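You operate a simulated robot arm through the tools that you are given. There is no shell and no other tool. Be economical: measure what you need, move in short steps, check, and stop when the job is done.

You are at the controls of a simulated robot arm. One attempt, no reset.

## Task
Latch the sample door, pull-test it to the red mark and tag it PASS or REWORK.
Fine: zero the readout first; PASS if the door stays shut at 20 N or more, REWORK if it gives; the tag stands in the yellow holder; the door ends shut; touch nothing else on the fixture.

Only the result counts: the job must be done as asked and must still hold three seconds after the hand-in. Knocking over, shifting, dropping, spilling or breaking anything else fails it.

## Robot
A 6-joint arm with a two-finger parallel gripper, fixed in place. Base frame: the origin is at the foot of the arm, x ahead of it, y to its left, z up; the work surface is at about z = 0.62. Lengths are in m, angles in rad, forces in N, time in s.
With the tool pointing down near the work surface it reaches from about 0.2 to 0.66 m from the base axis. Its first joint turns from -1.152 to 1.152 rad. Payload 2.9 kg.
Tool frame: the origin (TCP) lies between the finger pads and is the grasp point; the fingertips stand 0.03 m ahead of it; z points along the fingers, y is the line along which they close. Largest opening 0.11 m; finger width 0.02, thickness 0.01; the body of the gripper, 0.048 by 0.112 m, starts 0.055 m behind the TCP.
Orientation is that of the tool frame in the base frame, as a unit quaternion [w, x, y, z]. With the fingers straight down and closing along the base's y, the tool's x points along the base's -x, its y along +y and its z along -z.

## Interface
- The arm moves only by the tool jog_arm. Its argument "moves" is one flat list of numbers, 6 for each row, row after row: the shift along the base's x, y, z in units of 200 mm (1.0 is 200 mm), then the turn, a rotation vector about the base's x, y, z in units of 180 degrees (1.0 is 180 degrees). In form: [x, y, z, ax, ay, az, x, y, z, ax, ay, az, ...]. A call has 1 to 10 rows; each row is the pose to reach, as a shift and turn from the pose commanded when the call began. "gripper" is the finger opening in m, from 0 to 0.11, set as the call begins (left out, the last holds). A call with a number of a shift or a turn outside -1 to 1 is refused whole. Rows are played at 5 a second. More than 0.05 m and 0.15 rad between two rows, or a gripper value outside its range, and nothing of the call is played. Where a pose cannot be reached the arm comes as near as it can. A force on the tool above 90 N (or 10 N above the force at the start of the call, whichever is more), or a blocked arm, ends the call early, and 0.2 s more pass. Each finger travels about 0.108 m/s and halts on what it meets, pressing with about 41 N; the grip force reading is that of the motor and also rises with nothing between the fingers. The clock runs only during rows and for 0.2 s after the last one: add rows that repeat a pose to give the fingers time. It gives the time, the measured TCP pose, the force on the tool (base axes), the opening and the grip force at its end, in the units of the frame above (readings bear some noise).
- Cameras (640 x 400 px; columns grow to the right, rows downward): "scene" is fixed at [0.0957, 0.4446, 1.3941]; the picture's right is [-0.59, -0.81, 0.00], its down [-0.37, 0.27, -0.89] and it looks along [0.72, -0.52, -0.46] (base axes); focal length 214 px, centre (320, 200). "wrist" rides on the gripper at [0.072, 0.017, -0.103] in the tool frame; the picture's right is [-0.23, 0.97, 0.00], its down [-0.76, -0.18, -0.62] and it looks along [-0.61, -0.14, 0.78] (tool axes); focal length 222 px, centre (320, 200). There is no depth. A picture from a camera that has moved, and an enlarged one, comes with that camera's place and axes in the base frame and with its lens.
- camera(camera): a new picture of that camera. The clock stands still meanwhile.
- inspect(camera, box): a new picture of the part [left, top, right, bottom] of that camera's present view, enlarged. The clock stands still meanwhile.
- hand_in(): hands the job in; it is judged then, once.

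Go step by step. Nothing tells you positions but the pictures and the camera data: compare them with the known pose of the tool, close in by small moves and look again before you grip or let go. The budget is 120 turns and 68 pictures, counting those below and the enlarged ones. Unless the task says otherwise, let go and move clear before handing in, and close with one line.

The tools are called after ">>>" as name(argument=value, ...) on one line, values as JSON. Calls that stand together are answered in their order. jog_arm: Moves the arm, as the interface text tells. Its arguments: {"type":"object","properties":{"moves":{"type":"array","items":{"type":"number"}},"gripper":{"type":"number"}},"required":["moves"]} The other tools are called the same way: camera (camera) takes a picture; inspect (camera, box) takes an enlarged picture of a part of a camera's view; hand_in () hands the job in.

At the start:

```text
t: 0.0
ee_pos: [0.3723, 0.1088, 1.3002]
ee_rot: [0.001, 0.0, 1.0, 0.0]
ft_force: [0.0, -0.3, 0.3]
opening: 0.1101
grasp_force: 0.2
```

scene: 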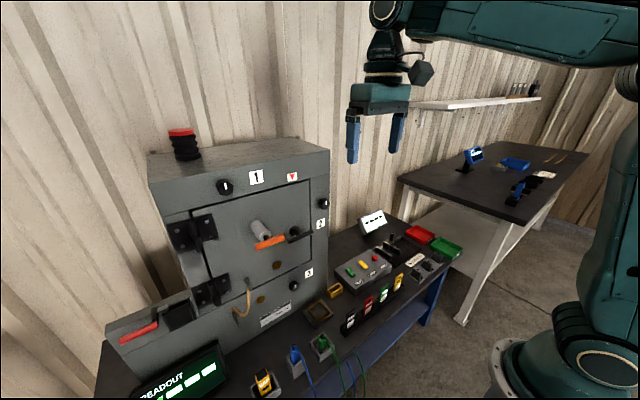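
wrist: 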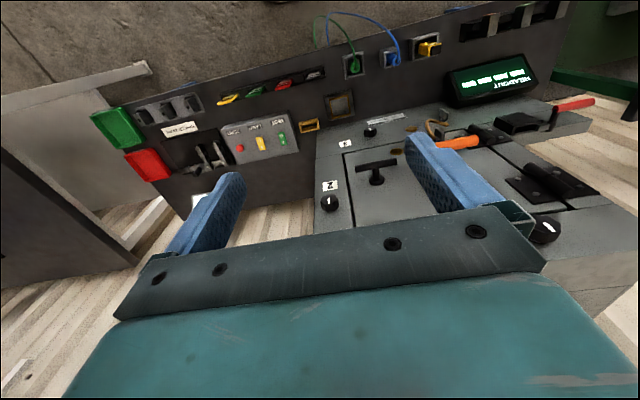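

I see a fixture with a door, handle, knobs, a readout and a button box. I'll enlarge the parts before moving.

>>> inspect(camera="scene", box=[140, 120, 340, 245])

>>> inspect(camera="scene", box=[300, 200, 480, 312])

>>> inspect(camera="scene", box=[100, 240, 360, 400])

>>> inspect(camera="wrist", box=[80, 20, 340, 182])

>>> inspect(camera="wrist", box=[310, 0, 610, 188])

```text
3.20 times, centred on (240, 182) of scene
camera zoom: at [0.0957, 0.4446, 1.3941], right [-0.59, -0.81, 0.0], down [-0.37, 0.27, -0.89], along [0.72, -0.52, -0.46], focal length 686 px, centre (576, 256)
```

zoom: 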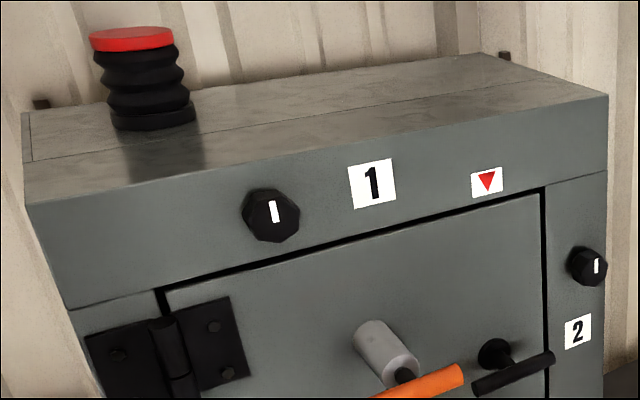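

```text
3.56 times, centred on (390, 256) of scene
camera zoom: at [0.0957, 0.4446, 1.3941], right [-0.59, -0.81, 0.0], down [-0.37, 0.27, -0.89], along [0.72, -0.52, -0.46], focal length 763 px, centre (71, 1)
```

zoom: 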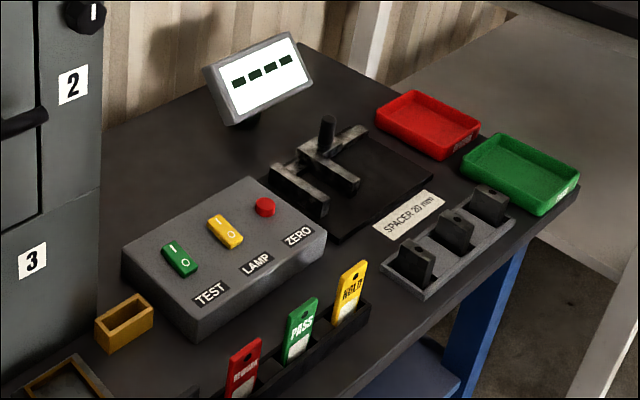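

```text
2.46 times, centred on (230, 320) of scene
camera zoom: at [0.0957, 0.4446, 1.3941], right [-0.59, -0.81, 0.0], down [-0.37, 0.27, -0.89], along [0.72, -0.52, -0.46], focal length 528 px, centre (542, -95)
```

zoom: 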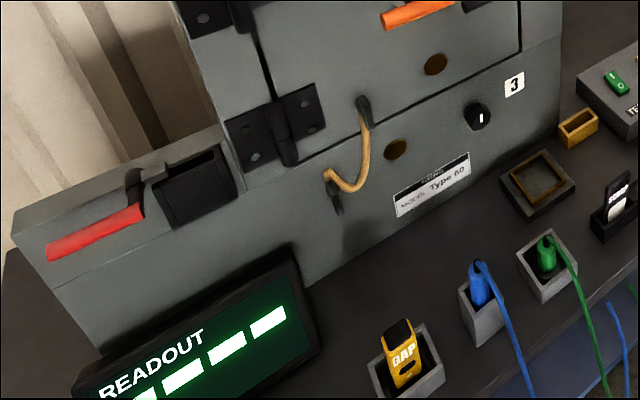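

```text
2.46 times, centred on (210, 101) of wrist
camera zoom: at [0.2998, 0.1269, 1.4036], right [0.23, 0.97, 0.0], down [0.76, -0.18, 0.62], along [0.61, -0.14, -0.78], focal length 547 px, centre (591, 444)
```

zoom: 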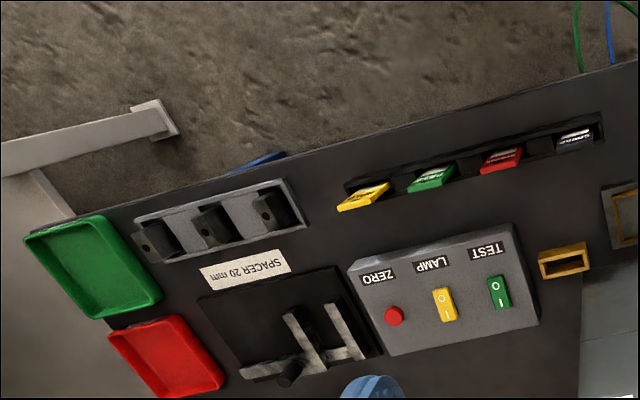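

```text
2.13 times, centred on (460, 94) of wrist
camera zoom: at [0.2998, 0.1269, 1.4036], right [0.23, 0.97, 0.0], down [0.76, -0.18, 0.62], along [0.61, -0.14, -0.78], focal length 473 px, centre (22, 426)
```

zoom: 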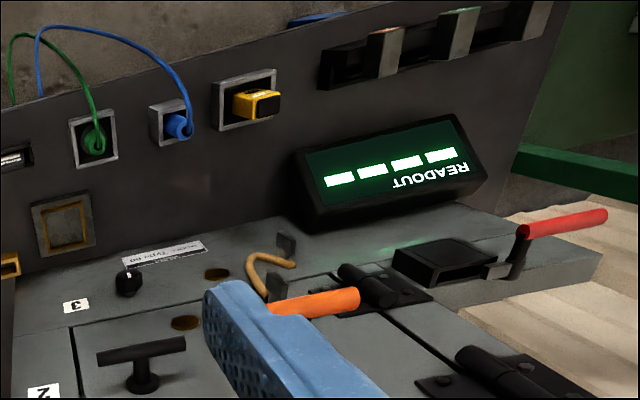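

The tall fixture faces the robot at about x = 0.6. I'll tilt the wrist camera toward its front to see the handles up close.

>>> jog_arm(moves=[-0.07, 0.11, -0.03, 0, -0.045, 0, -0.14, 0.22, -0.06, 0, -0.09, 0, -0.21, 0.33, -0.09, 0, -0.135, 0, -0.28, 0.44, -0.12, 0, -0.18, 0, -0.35, 0.55, -0.15, 0, -0.223, 0])

>>> camera(camera="wrist")

```text
t: 1.2
ee_pos: [0.3151, 0.2591, 1.4093]
ee_rot: [0.314, 0.001, 0.949, -0.003]
ft_force: [-1.0, 0.0, 0.2]
opening: 0.1102
grasp_force: 0.1
out of reach, approached as far as the arm can: row 1, 2, 3, 4, 5
```

```text
60 pictures are left
camera wrist: at [0.196, 0.2771, 1.4481], right [0.19, 0.97, 0.13], down [0.24, -0.17, 0.96], along [0.95, -0.15, -0.26], focal length 222 px, centre (320, 200)
```

wrist: 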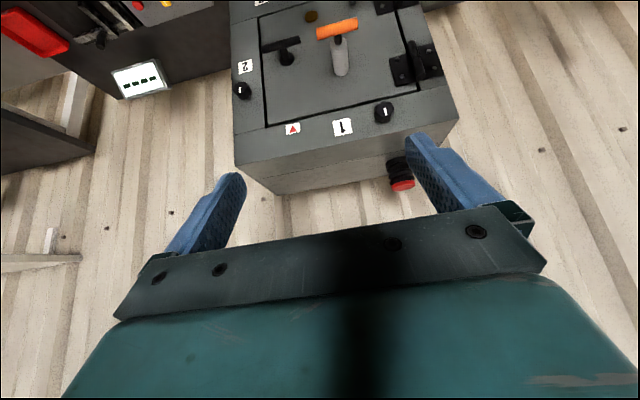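

The pose was out of reach and the arm rose. I'll lower it in small rows and look again.

>>> jog_arm(moves=[0, 0, -0.2, 0, 0, 0, 0, 0, -0.4, 0, 0, 0, 0, 0, -0.6, 0, 0, 0, 0, 0, -0.8, 0, 0, 0, 0, 0, -1.0, 0, 0, 0])

>>> camera(camera="wrist")

```text
t: 2.4
ee_pos: [0.3311, 0.2974, 1.3887]
ee_rot: [0.31, 0.001, 0.951, -0.003]
ft_force: [0.4, -0.1, 0.2]
opening: 0.1101
grasp_force: 0.0
out of reach, approached as far as the arm can: row 1, 2, 3, 4, 5
```

```text
59 pictures are left
camera wrist: at [0.2112, 0.3157, 1.4288], right [0.19, 0.97, 0.13], down [0.25, -0.17, 0.95], along [0.95, -0.15, -0.27], focal length 222 px, centre (320, 200)
```

wrist: 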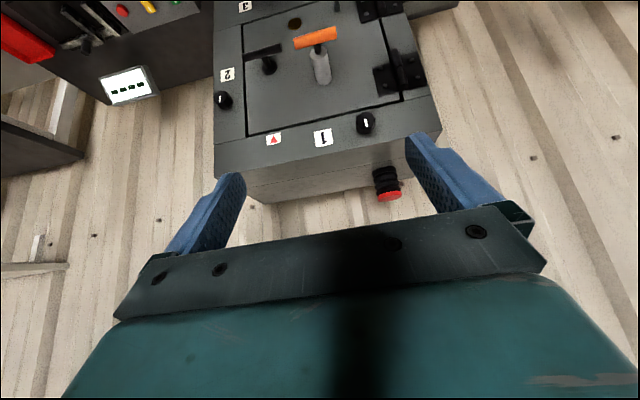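

It seems too folded at this pitch. I'll reduce the tilt and go a little forward.

>>> jog_arm(moves=[0.1, 0, 0, 0, 0.04, 0, 0.2, 0, 0, 0, 0.08, 0, 0.3, 0, 0, 0, 0.12, 0])

```text
t: 3.2
ee_pos: [0.3756, 0.2871, 1.3778]
ee_rot: [0.129, 0.0, 0.992, -0.004]
ft_force: [0.0, -0.2, 0.4]
opening: 0.11
grasp_force: 0.1
out of reach, approached as far as the arm can: row 3
```

>>> jog_arm(moves=[0.1, -0.1, -0.2, 0, 0, 0, 0.2, -0.2, -0.4, 0, 0, 0, 0.2, -0.3, -0.6, 0, 0, 0, 0.2, -0.3, -0.8, 0, 0, 0])

>>> camera(camera="wrist")

```text
t: 4.2
ee_pos: [0.4356, 0.2442, 1.2588]
ee_rot: [0.127, 0.001, 0.992, -0.004]
ft_force: [1.0, -0.3, -0.6]
opening: 0.1101
grasp_force: 0.0
out of reach, approached as far as the arm can: row 3, 4
```

```text
58 pictures are left
camera wrist: at [0.3402, 0.2632, 1.3401], right [0.22, 0.97, 0.05], down [0.58, -0.17, 0.8], along [0.78, -0.15, -0.6], focal length 222 px, centre (320, 200)
```

wrist: 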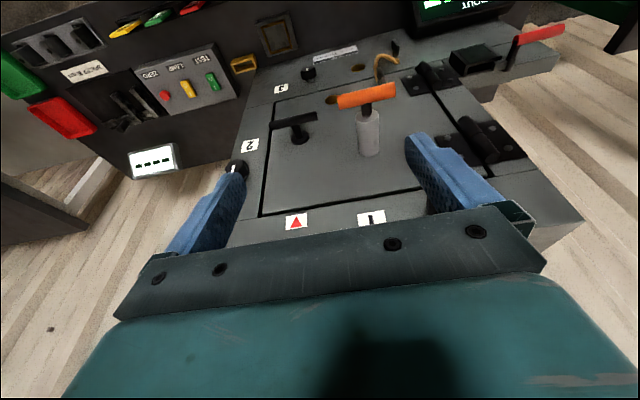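

>>> inspect(camera="wrist", box=[230, 60, 430, 240])

>>> inspect(camera="wrist", box=[0, 0, 260, 180])

>>> inspect(camera="wrist", box=[260, 0, 580, 120])

```text
2.22 times, centred on (330, 150) of wrist
camera zoom: at [0.3402, 0.2632, 1.3401], right [0.22, 0.97, 0.05], down [0.58, -0.17, 0.8], along [0.78, -0.15, -0.6], focal length 494 px, centre (298, 311)
```

zoom: 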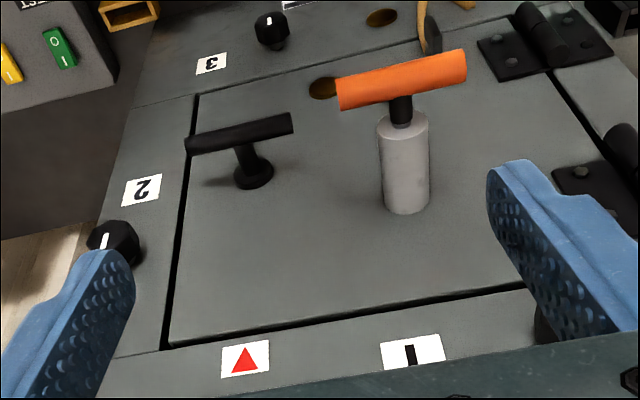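

```text
2.22 times, centred on (130, 90) of wrist
camera zoom: at [0.3402, 0.2632, 1.3401], right [0.22, 0.97, 0.05], down [0.58, -0.17, 0.8], along [0.78, -0.15, -0.6], focal length 494 px, centre (742, 444)
```

zoom: 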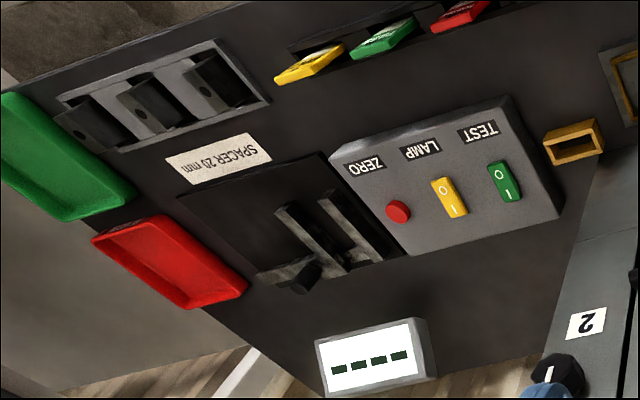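

```text
2.00 times, centred on (420, 60) of wrist
camera zoom: at [0.3402, 0.2632, 1.3401], right [0.22, 0.97, 0.05], down [0.58, -0.17, 0.8], along [0.78, -0.15, -0.6], focal length 444 px, centre (120, 480)
```

zoom: 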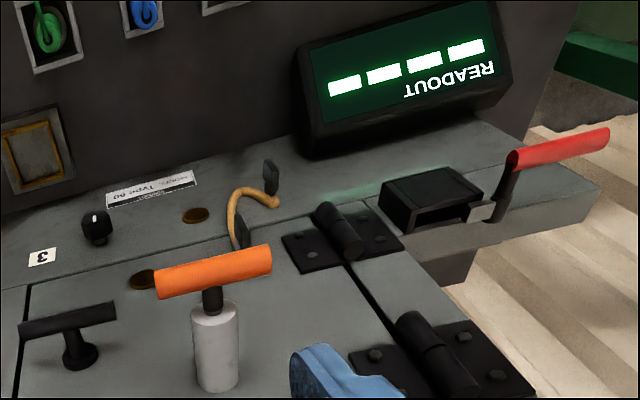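

The black T-handle is the likely latch and the orange T on a spring cylinder the puller. The red ZERO button is at about (0.564, -0.206, 0.70). I'll straighten the tool and travel toward the button with the fingers closed.

>>> jog_arm(moves=[0, -0.24, 0, 0, 0.027, 0, 0, -0.48, 0, 0, 0.054, 0, 0, -0.72, 0, 0, 0.0811, 0, 0, -0.96, 0, 0, 0.0811, 0], gripper=0)

>>> jog_arm(moves=[0.1, -0.24, 0, 0, 0, 0, 0.2, -0.46, 0, 0, 0, 0, 0.3, -0.68, 0, 0, 0, 0, 0.4, -0.9, 0, 0, 0, 0])

```text
t: 5.2
ee_pos: [0.4404, 0.0531, 1.2594]
ee_rot: [0.003, 0.001, 1.0, -0.003]
ft_force: [0.4, -0.4, -0.6]
opening: 0.0002
grasp_force: 37.8
```

```text
refused: row 1 steps farther than a row can; nothing moved
```

>>> jog_arm(moves=[0, -0.24, 0, 0, 0, 0, 0, -0.48, 0, 0, 0, 0, 0.1, -0.68, -0.05, 0, 0, 0, 0.22, -0.86, -0.1, 0, 0, 0, 0.34, -1.0, -0.2, 0, 0, 0, 0.48, -1.0, -0.4, 0, 0, 0, 0.5, -1.0, -0.6, 0, 0, 0, 0.5, -1.0, -0.8, 0, 0, 0])

>>> camera(camera="wrist")

```text
t: 7.0
ee_pos: [0.5526, -0.1565, 1.1036]
ee_rot: [0.002, 0.091, 0.996, -0.002]
ft_force: [-4.1, 2.3, 0.2]
opening: 0.0001
grasp_force: 37.4
out of reach, approached as far as the arm can: row 8
```

```text
54 pictures are left
camera wrist: at [0.4845, -0.1251, 1.2069], right [0.4, 0.92, 0.0], down [0.71, -0.31, 0.63], along [0.57, -0.25, -0.78], focal length 222 px, centre (320, 200)
```

wrist: 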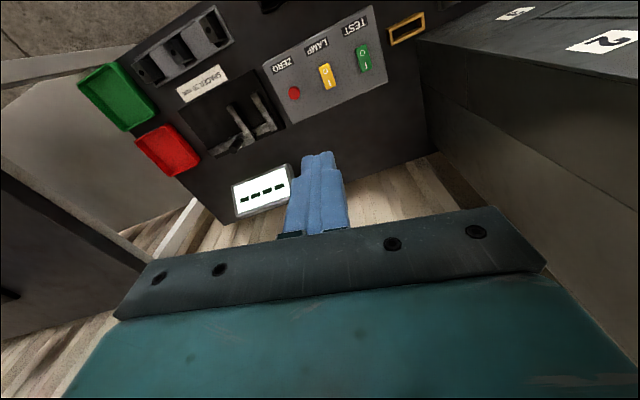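

Button estimate refined to about (0.568, -0.218). I'll move over it and down.

>>> jog_arm(moves=[0.04, -0.15, 0, 0, 0, 0, 0.08, -0.3, 0, 0, 0, 0, 0.08, -0.3, -0.2, 0, 0, 0, 0.08, -0.3, -0.4, 0, 0, 0, 0.08, -0.3, -0.6, 0, 0, 0, 0.08, -0.3, -0.8, 0, 0, 0, 0.08, -0.3, -1.0, 0, 0, 0])

>>> camera(camera="wrist")

```text
t: 8.6
ee_pos: [0.5906, -0.2223, 0.9082]
ee_rot: [0.003, -0.001, 1.0, -0.003]
ft_force: [0.0, 0.3, -0.1]
opening: 0.0001
grasp_force: 37.4
out of reach, approached as far as the arm can: row 4, 5, 6, 7
```

```text
53 pictures are left
camera wrist: at [0.5179, -0.2034, 1.0102], right [0.23, 0.97, 0.0], down [0.76, -0.17, 0.63], along [0.61, -0.15, -0.78], focal length 222 px, centre (320, 200)
```

wrist: 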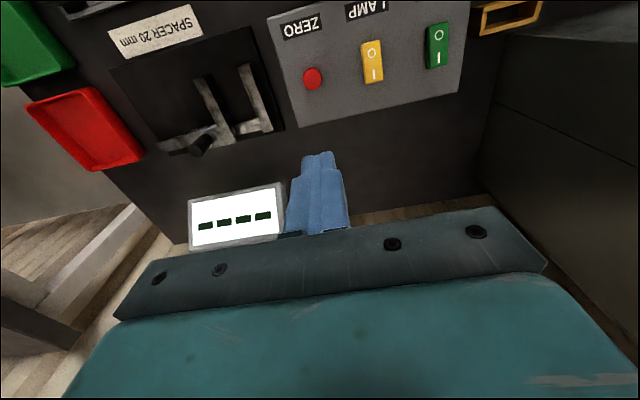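

>>> jog_arm(moves=[0, -0.02, -0.2, 0, 0, 0, -0.03, -0.02, -0.4, 0, 0, 0, -0.07, -0.02, -0.6, 0, 0, 0, -0.108, -0.02, -0.74, 0, 0, 0, -0.108, -0.02, -0.74, 0, 0, 0])

>>> camera(camera="wrist")

>>> camera(camera="scene")

```text
t: 9.8
ee_pos: [0.5736, -0.2282, 0.8362]
ee_rot: [-0.026, 0.0, 1.0, 0.015]
ft_force: [0.2, 0.7, 0.3]
opening: 0.0004
grasp_force: 37.9
out of reach, approached as far as the arm can: row 1, 2, 3, 4, 5
```

```text
52 pictures are left
camera wrist: at [0.507, -0.214, 0.943], right [0.23, 0.97, 0.02], down [0.79, -0.2, 0.58], along [0.57, -0.12, -0.82], focal length 222 px, centre (320, 200)
```

wrist: 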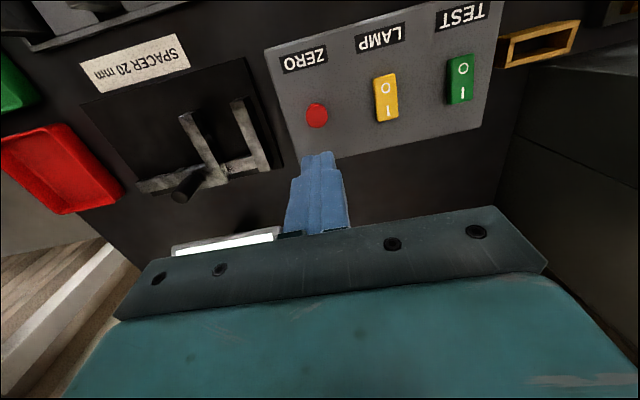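

```text
51 pictures are left
```

scene: 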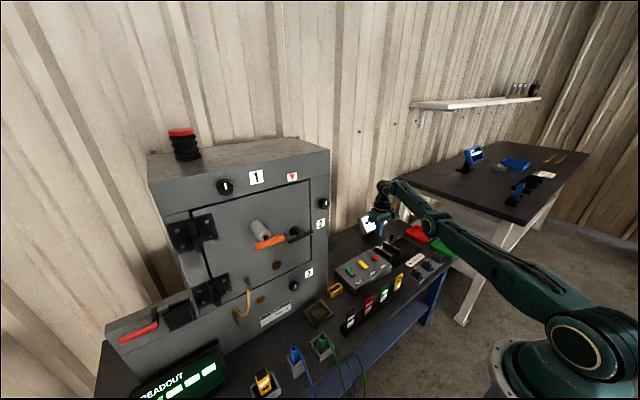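

The arm got only part of the way down. I'll continue with smaller steps, keeping the tool vertical.

>>> jog_arm(moves=[-0.01, 0, -0.05, 0, 0.005, 0, -0.02, 0, -0.1, 0, 0.01, 0, -0.02, 0, -0.15, 0, 0.015, 0, -0.02, 0, -0.2, 0, 0.017, 0])

```text
t: 10.8
ee_pos: [0.5701, -0.2271, 0.8051]
ee_rot: [-0.057, 0.0, 0.998, 0.017]
ft_force: [-0.1, 0.6, 1.1]
opening: 0.0
grasp_force: 36.9
out of reach, approached as far as the arm can: row 4
```

>>> jog_arm(moves=[0, 0, -0.03, -0.005, -0.018, 0, 0, 0, -0.06, -0.011, -0.036, 0, 0, 0, -0.12, -0.011, -0.036, 0, 0, 0, -0.18, -0.011, -0.036, 0])

>>> camera(camera="wrist")

```text
t: 11.8
ee_pos: [0.5705, -0.2282, 0.8041]
ee_rot: [-0.057, 0.0, 0.998, 0.019]
ft_force: [0.2, -0.3, 0.9]
opening: 0.0
grasp_force: 38.0
out of reach, approached as far as the arm can: row 1, 2, 3, 4
```

```text
50 pictures are left
camera wrist: at [0.5091, -0.2139, 0.9147], right [0.23, 0.97, 0.01], down [0.83, -0.2, 0.53], along [0.51, -0.11, -0.85], focal length 222 px, centre (320, 200)
```

wrist: 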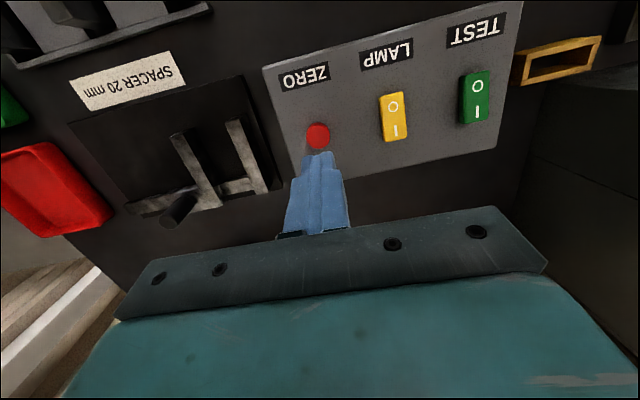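

The wrist seems to be at a joint limit. I'll look closely at the arm's configuration.

>>> inspect(camera="scene", box=[340, 150, 640, 400])

```text
1.60 times, centred on (490, 275) of scene
camera zoom: at [0.0957, 0.4446, 1.3941], right [-0.59, -0.81, 0.0], down [-0.37, 0.27, -0.89], along [0.72, -0.52, -0.46], focal length 343 px, centre (48, 80)
```

zoom: 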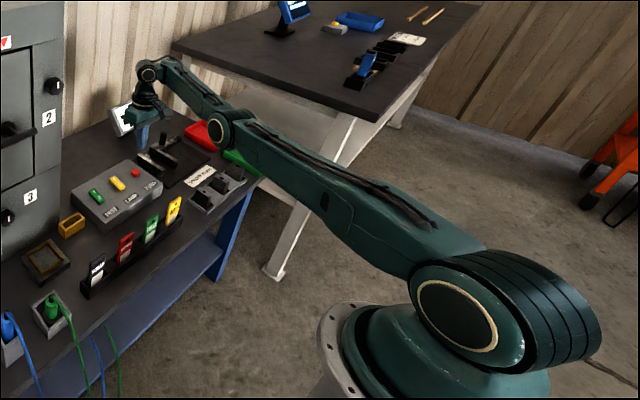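

The numbers fit an outer reach sphere of about 0.64 m around (0, 0, 1.02) for the wrist, so the arm is stretched straight. I'll retract, straighten the tool, then come down.

>>> jog_arm(moves=[-0.15, 0.05, 0.1, -0.003, -0.01, 0, -0.3, 0.1, 0.2, -0.006, -0.02, 0, -0.45, 0.15, 0.2, -0.011, -0.036, 0, -0.45, 0.15, 0, -0.011, -0.036, 0, -0.35, 0.1, -0.15, -0.011, -0.036, 0])

>>> inspect(camera="scene", box=[300, 150, 640, 400])

```text
t: 13.0
ee_pos: [0.5685, -0.2346, 0.8259]
ee_rot: [-0.031, 0.0, 0.999, 0.021]
ft_force: [0.0, 1.3, 1.1]
opening: 0.0002
grasp_force: 37.9
out of reach, approached as far as the arm can: row 1, 2, 3, 4, 5
```

```text
1.60 times, centred on (470, 275) of scene
camera zoom: at [0.0957, 0.4446, 1.3941], right [-0.59, -0.81, 0.0], down [-0.37, 0.27, -0.89], along [0.72, -0.52, -0.46], focal length 343 px, centre (80, 80)
```

zoom: 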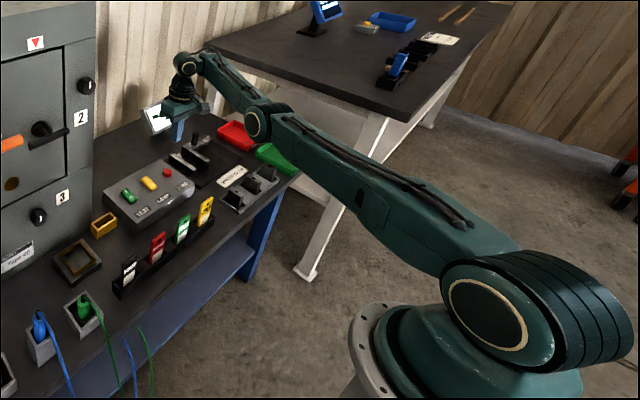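

I'm unsure which limit is active, so I'll probe with single small moves.

>>> jog_arm(moves=[0, 0, 0.2, 0, 0, 0, 0, 0, 0.4, 0, 0, 0])

>>> jog_arm(moves=[-0.2, 0.08, 0, 0, 0, 0, -0.4, 0.16, 0, 0, 0, 0])

```text
t: 13.6
ee_pos: [0.5697, -0.2351, 0.9046]
ee_rot: [-0.032, 0.0, 0.999, 0.022]
ft_force: [-1.3, -0.3, -0.5]
opening: 0.0
grasp_force: 37.8
```

```text
t: 14.2
ee_pos: [0.5667, -0.2357, 0.9127]
ee_rot: [-0.033, 0.001, 0.999, 0.022]
ft_force: [-0.3, -0.1, 0.8]
opening: 0.0
grasp_force: 37.2
out of reach, approached as far as the arm can: row 1, 2
```

Outward works and inward doesn't, so the elbow seems to be on its wrong side. I'll stretch the arm fully straight and then come back in, to swap sides.

>>> jog_arm(moves=[0, 0, 0.2, 0, 0, 0, 0, 0, 0.4, 0, 0, 0, 0, 0, 0.6, 0, 0, 0, 0, 0, 0.8, 0, 0, 0, 0, 0, 1.0, 0, 0, 0])

>>> camera(camera="scene")

```text
t: 15.4
ee_pos: [0.5643, -0.2358, 1.1115]
ee_rot: [-0.032, 0.0, 0.999, 0.022]
ft_force: [0.1, 0.7, 0.5]
opening: 0.0
grasp_force: 38.2
```

```text
47 pictures are left
```

scene: 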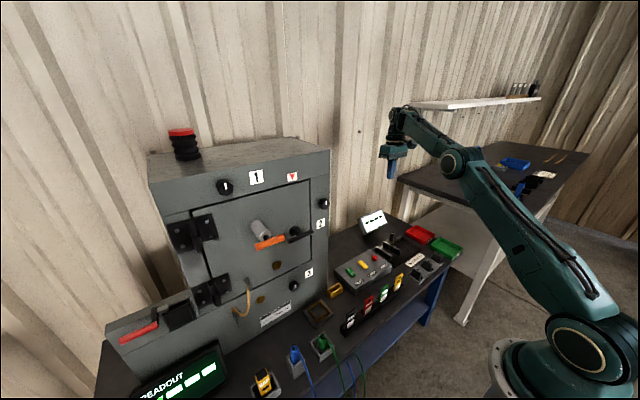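

The elbow is clearly up now. I'll try going inward from here.

>>> jog_arm(moves=[-0.2, 0.08, 0, 0, 0, 0, -0.4, 0.16, 0, 0, 0, 0, -0.6, 0.24, 0, 0, 0, 0])

>>> camera(camera="scene")

```text
t: 16.2
ee_pos: [0.4659, -0.196, 1.1332]
ee_rot: [-0.035, -0.008, 0.999, 0.023]
ft_force: [-1.4, -0.6, 0.0]
opening: 0.0
grasp_force: 37.5
out of reach, approached as far as the arm can: row 3
```

```text
46 pictures are left
```

scene: 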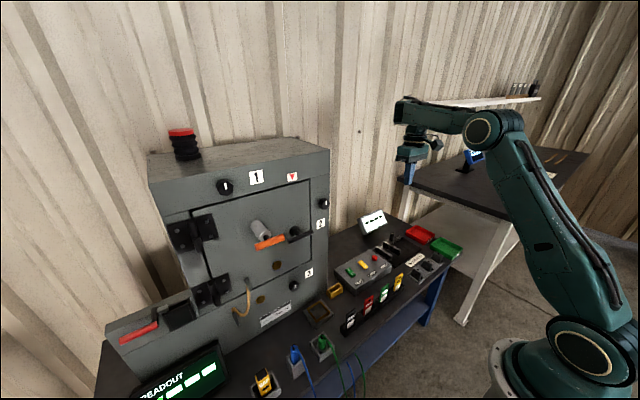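

>>> inspect(camera="scene", box=[370, 60, 570, 185])

```text
3.20 times, centred on (470, 122) of scene
camera zoom: at [0.0956, 0.4446, 1.3941], right [-0.59, -0.81, 0.0], down [-0.37, 0.27, -0.89], along [0.72, -0.52, -0.46], focal length 686 px, centre (-160, 448)
```

zoom: 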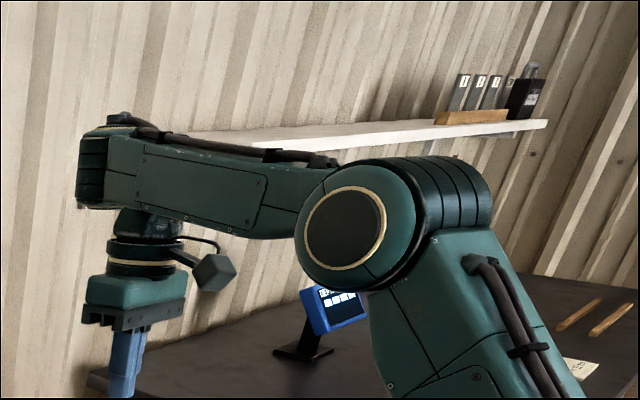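

The tool hangs under the forearm end. I'll test which tilts are possible here, first a forward tilt.

>>> jog_arm(moves=[0, 0, 0, 0, -0.04, 0, 0, 0, 0, 0, -0.08, 0, 0, 0, 0, 0, -0.12, 0])

>>> jog_arm(moves=[0, 0, -0.1, 0, 0.02, 0, 0, 0, -0.2, 0, 0.04, 0, 0, 0, -0.3, 0, 0.08, 0, 0, 0, -0.4, 0, 0.12, 0, 0, 0, -0.4, 0, 0.14, 0])

```text
t: 17.0
ee_pos: [0.5257, -0.2292, 1.1956]
ee_rot: [0.134, -0.004, 0.991, 0.024]
ft_force: [-0.5, -0.1, 0.7]
opening: 0.0003
grasp_force: 37.6
out of reach, approached as far as the arm can: row 1, 2, 3
```

```text
t: 18.2
ee_pos: [0.5291, -0.2303, 1.117]
ee_rot: [-0.032, 0.001, 0.999, 0.027]
ft_force: [-1.0, -0.3, -0.8]
opening: 0.0001
grasp_force: 37.5
out of reach, approached as far as the arm can: row 1, 2, 4, 5
```

>>> inspect(camera="scene", box=[360, 60, 560, 185])

```text
3.20 times, centred on (460, 122) of scene
camera zoom: at [0.0957, 0.4446, 1.3941], right [-0.59, -0.81, 0.0], down [-0.37, 0.27, -0.89], along [0.72, -0.52, -0.46], focal length 686 px, centre (-128, 448)
```

zoom: 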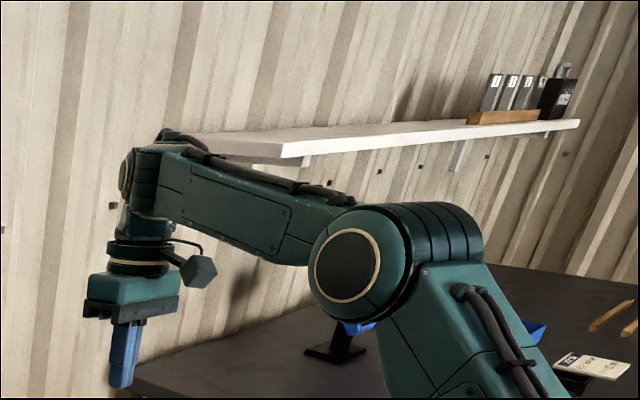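

>>> jog_arm(moves=[0, 0, 0, 0, 0.045, 0, -0.1, 0.04, 0, 0, 0.09, 0, -0.2, 0.08, 0, 0, 0.13, 0, -0.3, 0.12, 0, 0, 0.17, 0, -0.4, 0.16, -0.1, 0, 0.2, 0])

>>> inspect(camera="scene", box=[320, 0, 640, 200])

```text
t: 18.9
ee_pos: [0.5129, -0.2234, 1.114]
ee_rot: [-0.162, -0.003, 0.987, 0.025]
ft_force: [7.2, -1.4, -26.6]
opening: 0.0001
grasp_force: 38.0
out of reach, approached as far as the arm can: row 3
stopped in row 3: the force on the tool passed its limit (the readings are from after the stop); the commanded pose is now the measured one
```

```text
2.00 times, centred on (480, 100) of scene
camera zoom: at [0.0957, 0.4446, 1.3941], right [-0.59, -0.81, 0.0], down [-0.37, 0.27, -0.89], along [0.72, -0.52, -0.46], focal length 429 px, centre (0, 400)
```

zoom: 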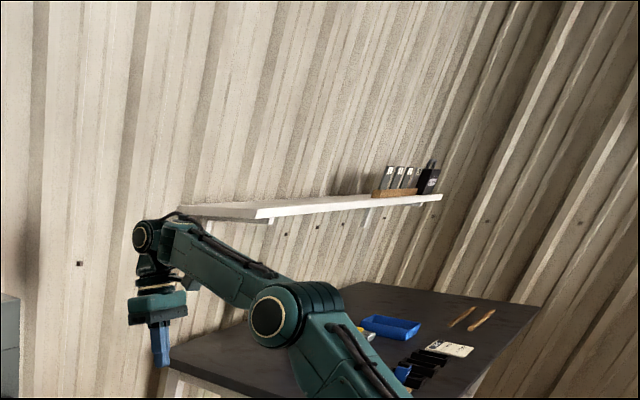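

>>> inspect(camera="scene", box=[370, 95, 450, 195])

```text
4.00 times, centred on (410, 145) of scene
camera zoom: at [0.0957, 0.4446, 1.3941], right [-0.59, -0.81, 0.0], down [-0.37, 0.27, -0.89], along [0.72, -0.52, -0.46], focal length 858 px, centre (-40, 420)
```

zoom: 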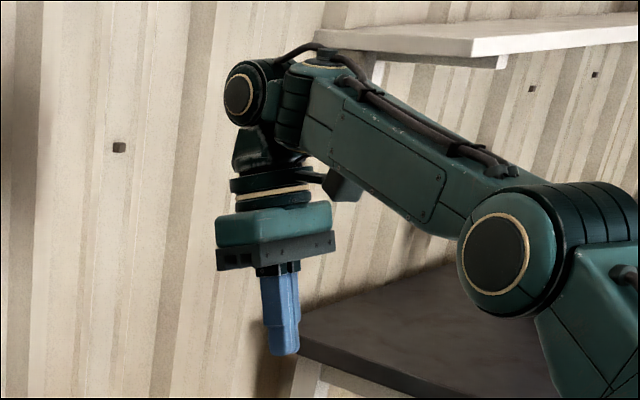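

I now think the wrist sits at a singular spot: the tool is parallel to the wrist swivel axis, and that blocks any forward bend. I'll swing the tool's lean from inward, through +y, to outward, in free air. That should turn the swivel over.

>>> jog_arm(moves=[0, 0, 0, 0.02, -0.015, 0, 0, 0, 0, 0.05, -0.025, 0, 0, 0, 0, 0.075, -0.055, 0, 0, 0, 0, 0.09, -0.09, 0, 0, 0, 0, 0.09, -0.125, 0, 0, 0, 0, 0.07, -0.16, 0, 0, 0, 0, 0.04, -0.185, 0, 0, 0, 0, 0, -0.199, 0])

>>> inspect(camera="scene", box=[320, 0, 640, 200])

```text
t: 20.7
ee_pos: [0.5616, -0.2481, 1.1488]
ee_rot: [0.148, -0.011, 0.989, 0.023]
ft_force: [-0.3, -0.9, 0.0]
opening: 0.0001
grasp_force: 37.5
out of reach, approached as far as the arm can: row 6, 7, 8
```

```text
2.00 times, centred on (480, 100) of scene
camera zoom: at [0.0957, 0.4446, 1.3941], right [-0.59, -0.81, 0.0], down [-0.37, 0.27, -0.89], along [0.72, -0.52, -0.46], focal length 429 px, centre (0, 400)
```

zoom: 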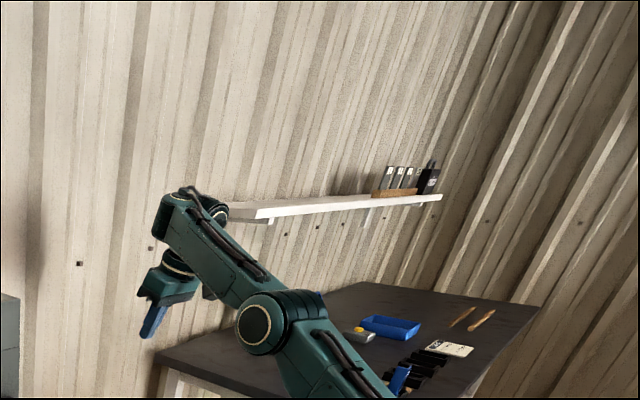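

>>> inspect(camera="scene", box=[370, 80, 470, 180])

>>> camera(camera="wrist")

```text
4.00 times, centred on (420, 130) of scene
camera zoom: at [0.0957, 0.4446, 1.3941], right [-0.59, -0.81, 0.0], down [-0.37, 0.27, -0.89], along [0.72, -0.52, -0.46], focal length 858 px, centre (-80, 480)
```

zoom: 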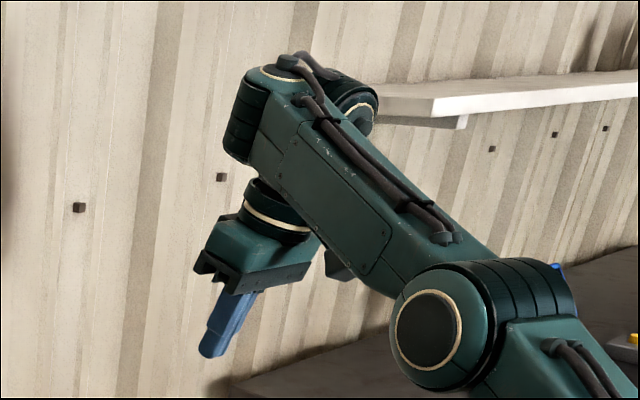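

```text
39 pictures are left
camera wrist: at [0.4614, -0.2365, 1.2264], right [0.19, 0.98, 0.11], down [0.55, -0.2, 0.81], along [0.81, -0.1, -0.58], focal length 222 px, centre (320, 200)
```

wrist: 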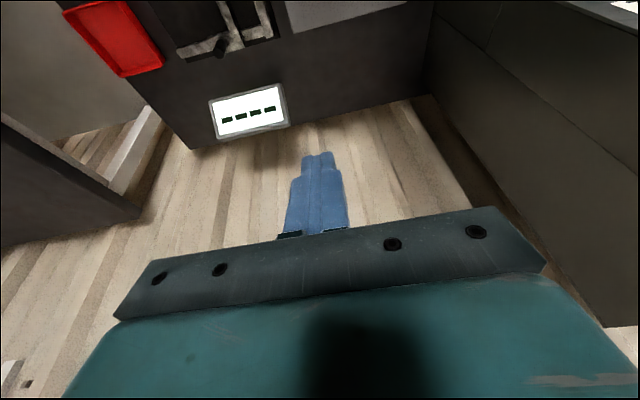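

>>> jog_arm(moves=[0, 0, 0, 0.027, 0.015, 0, -0.05, 0.02, 0, 0.055, 0.04, 0, -0.1, 0.05, -0.05, 0.0745, 0.0755, 0, -0.2, 0.09, -0.1, 0.0745, 0.117, 0, -0.25, 0.12, -0.15, 0.049, 0.149, 0, -0.27, 0.12, -0.15, 0.017, 0.168, 0])

>>> inspect(camera="scene", box=[370, 80, 470, 180])

```text
t: 22.1
ee_pos: [0.5083, -0.2236, 1.118]
ee_rot: [-0.114, 0.0, 0.992, 0.051]
ft_force: [0.4, -0.1, -0.3]
opening: 0.0
grasp_force: 38.2
```

```text
4.00 times, centred on (420, 130) of scene
camera zoom: at [0.0957, 0.4446, 1.3941], right [-0.59, -0.81, 0.0], down [-0.37, 0.27, -0.89], along [0.72, -0.52, -0.46], focal length 858 px, centre (-80, 480)
```

zoom: 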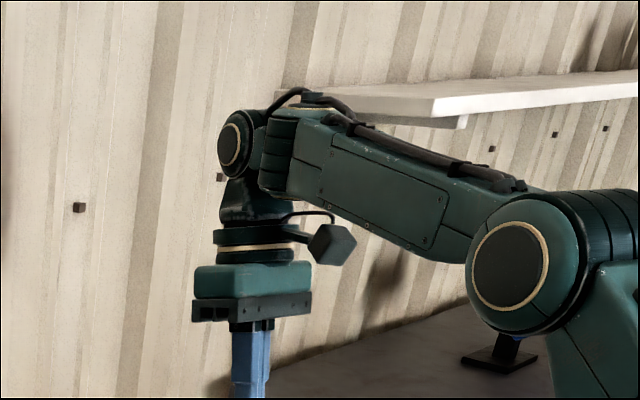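

The swivel is back near zero with the lean in the arm's plane. I'll now tilt forward strictly within the arm plane.

>>> jog_arm(moves=[0, 0, 0, -0.0128, -0.0291, 0, 0, 0, 0, -0.0257, -0.0582, 0, 0, 0, 0, -0.0385, -0.0874, 0, 0, 0, 0, -0.0513, -0.1165, 0, 0, 0, 0, -0.0642, -0.1456, 0])

>>> inspect(camera="scene", box=[370, 80, 470, 180])

```text
t: 23.3
ee_pos: [0.5057, -0.226, 1.1168]
ee_rot: [0.114, -0.001, 0.992, -0.05]
ft_force: [-0.5, 0.0, 0.8]
opening: 0.0
grasp_force: 37.6
```

```text
4.00 times, centred on (420, 130) of scene
camera zoom: at [0.0957, 0.4446, 1.3941], right [-0.59, -0.81, 0.0], down [-0.37, 0.27, -0.89], along [0.72, -0.52, -0.46], focal length 858 px, centre (-80, 480)
```

zoom: 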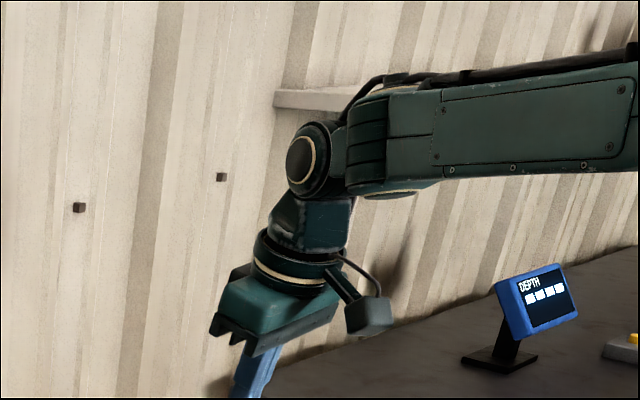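

That worked; the wrist passed through cleanly and now has freedom. I'll go inward and down, restoring the tool to vertical as the forearm drops.

>>> jog_arm(moves=[-0.1, 0.03, -0.2, 0, 0, 0, -0.2, 0.06, -0.4, 0, 0, 0, -0.3, 0.09, -0.6, 0.008, 0.02, 0, -0.3, 0.09, -0.8, 0.016, 0.037, 0, -0.3, 0.09, -1.0, 0.024, 0.055, 0])

>>> jog_arm(moves=[0.06, -0.02, -0.12, 0.004, 0.009, 0, 0.18, -0.04, -0.24, 0.008, 0.018, 0, 0.3, -0.06, -0.36, 0.008, 0.018, 0, 0.45, -0.08, -0.48, 0.008, 0.018, 0])

>>> camera(camera="wrist")

```text
t: 24.5
ee_pos: [0.4458, -0.2054, 0.9157]
ee_rot: [0.026, 0.0, 1.0, -0.012]
ft_force: [-0.1, 0.1, -0.6]
opening: 0.0002
grasp_force: 37.0
```

```text
t: 25.5
ee_pos: [0.536, -0.222, 0.8218]
ee_rot: [-0.001, 0.0, 1.0, 0.0]
ft_force: [0.5, -0.4, -0.7]
opening: 0.0
grasp_force: 37.7
```

```text
36 pictures are left
camera wrist: at [0.4641, -0.205, 0.9248], right [0.23, 0.97, 0.0], down [0.76, -0.18, 0.62], along [0.61, -0.14, -0.78], focal length 222 px, centre (320, 200)
```

wrist: 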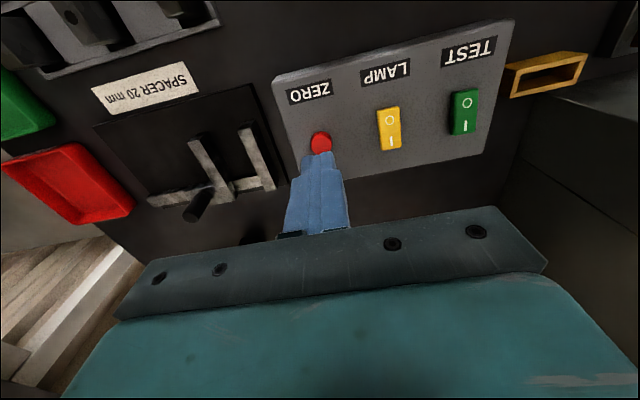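

>>> jog_arm(moves=[0.07, -0.01, -0.12, 0, 0, 0, 0.14, -0.02, -0.24, 0, 0, 0, 0.14, -0.02, -0.36, 0, 0, 0, 0.14, -0.02, -0.36, 0, 0, 0])

>>> inspect(camera="wrist", box=[240, 80, 440, 240])

>>> inspect(camera="scene", box=[320, 200, 440, 300])

```text
t: 26.5
ee_pos: [0.5642, -0.227, 0.7477]
ee_rot: [-0.001, -0.001, 1.0, 0.0]
ft_force: [0.1, -0.4, -0.1]
opening: 0.0
grasp_force: 37.4
```

```text
2.50 times, centred on (340, 160) of wrist
camera zoom: at [0.4922, -0.21, 0.8521], right [0.23, 0.97, 0.0], down [0.76, -0.18, 0.62], along [0.61, -0.14, -0.78], focal length 555 px, centre (270, 300)
```

zoom: 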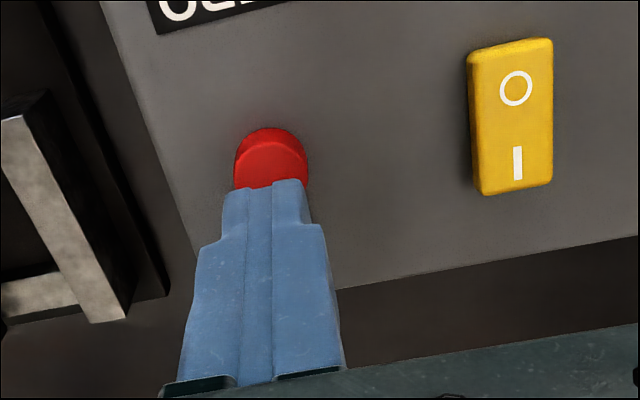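

```text
4.00 times, centred on (380, 250) of scene
camera zoom: at [0.0957, 0.4446, 1.3941], right [-0.59, -0.81, 0.0], down [-0.37, 0.27, -0.89], along [0.72, -0.52, -0.46], focal length 858 px, centre (80, 0)
```

zoom: 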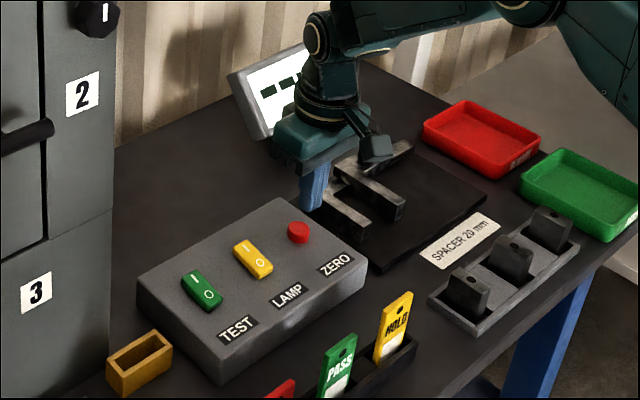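

Button now put at about (0.569, -0.226), top near z = 0.685. I'll press down in small steps and watch the force.

>>> jog_arm(moves=[0.025, 0.01, -0.06, 0, 0, 0, 0.025, 0.01, -0.12, 0, 0, 0, 0.025, 0.01, -0.14, 0, 0, 0, 0.025, 0.01, -0.16, 0, 0, 0])

>>> inspect(camera="scene", box=[100, 200, 420, 400])

```text
t: 27.5
ee_pos: [0.5703, -0.224, 0.7168]
ee_rot: [-0.001, -0.001, 1.0, 0.0]
ft_force: [-0.4, 0.2, 0.2]
opening: 0.0002
grasp_force: 37.9
```

```text
2.00 times, centred on (260, 300) of scene
camera zoom: at [0.0957, 0.4446, 1.3941], right [-0.59, -0.81, 0.0], down [-0.37, 0.27, -0.89], along [0.72, -0.52, -0.46], focal length 429 px, centre (440, 0)
```

zoom: 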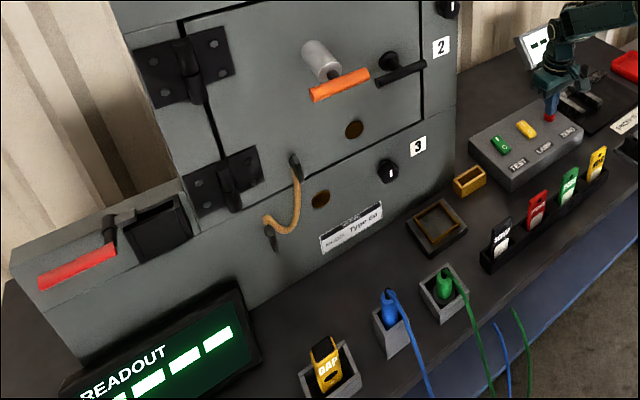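

>>> jog_arm(moves=[0, 0, -0.02, 0, 0, 0, 0, 0, -0.04, 0, 0, 0, 0, 0, -0.06, 0, 0, 0, 0, 0, -0.08, 0, 0, 0])

>>> inspect(camera="scene", box=[100, 200, 420, 400])

```text
t: 28.5
ee_pos: [0.5692, -0.2248, 0.7028]
ee_rot: [-0.001, -0.001, 1.0, 0.001]
ft_force: [-5.2, 1.7, 11.8]
opening: 0.0
grasp_force: 37.4
```

```text
2.00 times, centred on (260, 300) of scene
camera zoom: at [0.0954, 0.4447, 1.3941], right [-0.59, -0.81, 0.0], down [-0.37, 0.27, -0.89], along [0.72, -0.52, -0.46], focal length 429 px, centre (440, 0)
```

zoom: 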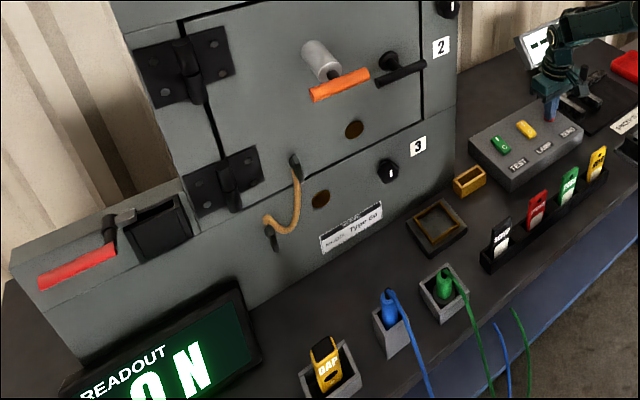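

The readout now shows "0 N", so it is zeroed. I'll lift off and swing round to a pose in front of the door for a closer look.

>>> jog_arm(moves=[0, 0, 0.2, 0, 0, 0, 0, 0, 0.4, 0, 0, 0, -0.1, 0, 0.6, 0, 0, 0, -0.25, 0, 0.75, 0, 0, 0, -0.42, 0.05, 0.9, 0, 0, 0, -0.6, 0.2, 0.95, 0, 0, 0, -0.7, 0.4, 1.0, 0, 0, 0, -0.75, 0.62, 1.0, 0, 0, 0, -0.8, 0.84, 1.0, 0, 0, 0, -0.8, 1.0, 1.0, 0, 0, 0])

>>> jog_arm(moves=[0, 0.2, 0.1, 0, -0.04, 0, 0, 0.4, 0.2, 0, -0.08, 0, 0, 0.6, 0.3, 0, -0.12, 0, 0, 0.8, 0.4, 0, -0.16, 0, 0, 1.0, 0.5, 0, -0.2, 0])

>>> camera(camera="wrist")

```text
t: 30.7
ee_pos: [0.4106, -0.0235, 0.9036]
ee_rot: [-0.001, 0.001, 1.0, 0.0]
ft_force: [-0.6, 0.5, -0.5]
opening: 0.0001
grasp_force: 37.6
```

```text
t: 31.9
ee_pos: [0.4076, 0.1759, 1.0014]
ee_rot: [0.308, 0.0, 0.951, -0.001]
ft_force: [1.3, -0.6, 0.3]
opening: 0.0
grasp_force: 37.8
```

```text
31 pictures are left
camera wrist: at [0.2892, 0.1944, 1.0422], right [0.18, 0.97, 0.13], down [0.25, -0.18, 0.95], along [0.95, -0.14, -0.28], focal length 222 px, centre (320, 200)
```

wrist: 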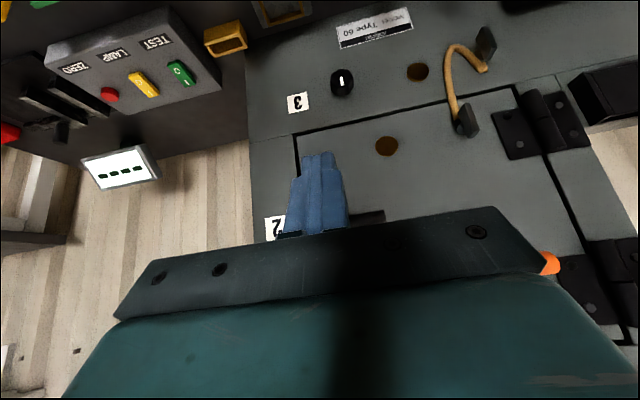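

>>> jog_arm(moves=[0, 0.1, 0.2, 0, 0, 0, 0, 0.2, 0.4, 0, 0, 0, 0, 0.25, 0.6, 0, 0.02, 0, 0, 0.25, 0.75, 0, 0.04, 0])

>>> camera(camera="wrist")

```text
t: 32.9
ee_pos: [0.4093, 0.2265, 1.1538]
ee_rot: [0.248, -0.001, 0.969, -0.001]
ft_force: [-0.1, 0.1, -0.4]
opening: 0.0002
grasp_force: 37.5
```

```text
30 pictures are left
camera wrist: at [0.2963, 0.2441, 1.2092], right [0.2, 0.97, 0.11], down [0.37, -0.18, 0.91], along [0.91, -0.14, -0.4], focal length 222 px, centre (320, 200)
```

wrist: 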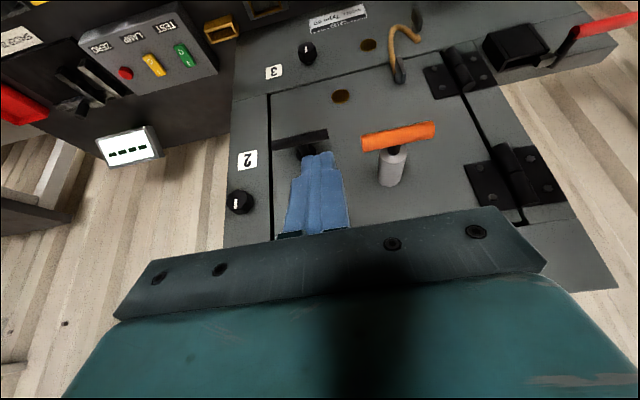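

>>> inspect(camera="wrist", box=[230, 80, 450, 220])

>>> inspect(camera="scene", box=[210, 160, 350, 290])

```text
2.86 times, centred on (340, 150) of wrist
camera zoom: at [0.2963, 0.2441, 1.2092], right [0.2, 0.97, 0.11], down [0.37, -0.18, 0.91], along [0.91, -0.14, -0.4], focal length 635 px, centre (263, 343)
```

zoom: 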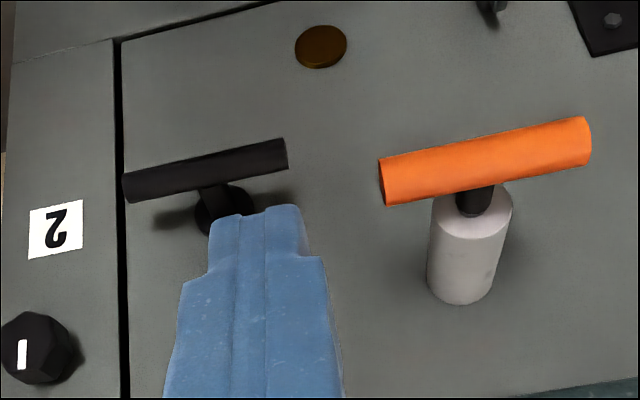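

```text
3.08 times, centred on (280, 225) of scene
camera zoom: at [0.0956, 0.4446, 1.3941], right [-0.59, -0.81, 0.0], down [-0.37, 0.27, -0.89], along [0.72, -0.52, -0.46], focal length 660 px, centre (443, 123)
```

zoom: 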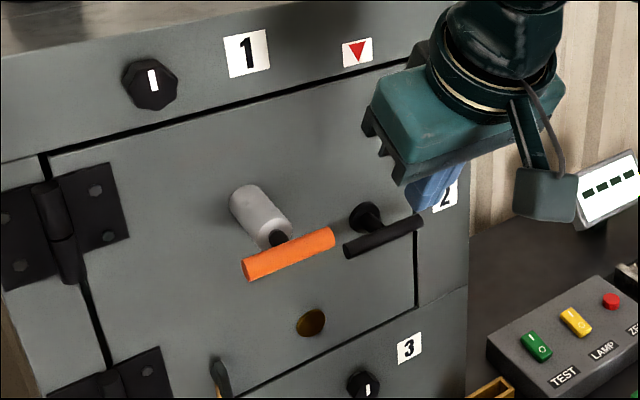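

I place the black T-bar centre at (0.554, 0.186, 0.996), lying horizontal, and the orange bar at (0.497, 0.302, 1.068); the door is yawed about 6°. I'll try bringing the tool to point horizontally forward in front of the T-bar.

>>> jog_arm(moves=[0, 0, -0.09, 0, -0.042, 0, 0, -0.02, -0.19, 0, -0.084, 0, 0, -0.05, -0.29, 0, -0.126, 0, 0, -0.08, -0.39, 0, -0.168, 0, 0, -0.11, -0.49, 0, -0.21, 0, 0, -0.14, -0.59, 0, -0.252, 0, 0, -0.16, -0.69, 0, -0.294, 0, 0, -0.18, -0.77, 0, -0.34, 0], gripper=0.06)

>>> camera(camera="scene")

```text
t: 34.7
ee_pos: [0.4503, 0.2203, 1.0386]
ee_rot: [0.695, -0.001, 0.719, 0.0]
ft_force: [0.3, -0.2, -0.1]
opening: 0.0601
grasp_force: 0.0
out of reach, approached as far as the arm can: row 8
```

```text
27 pictures are left
```

scene: 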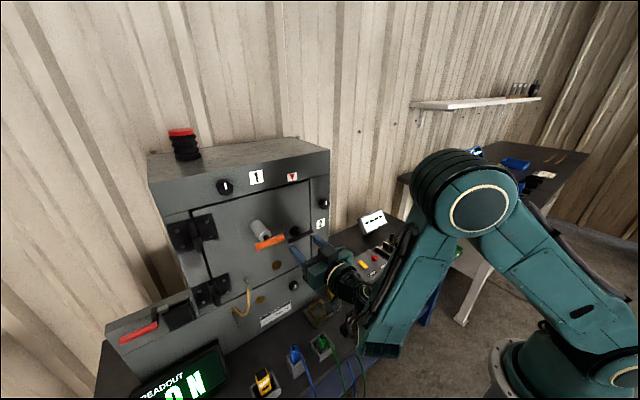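

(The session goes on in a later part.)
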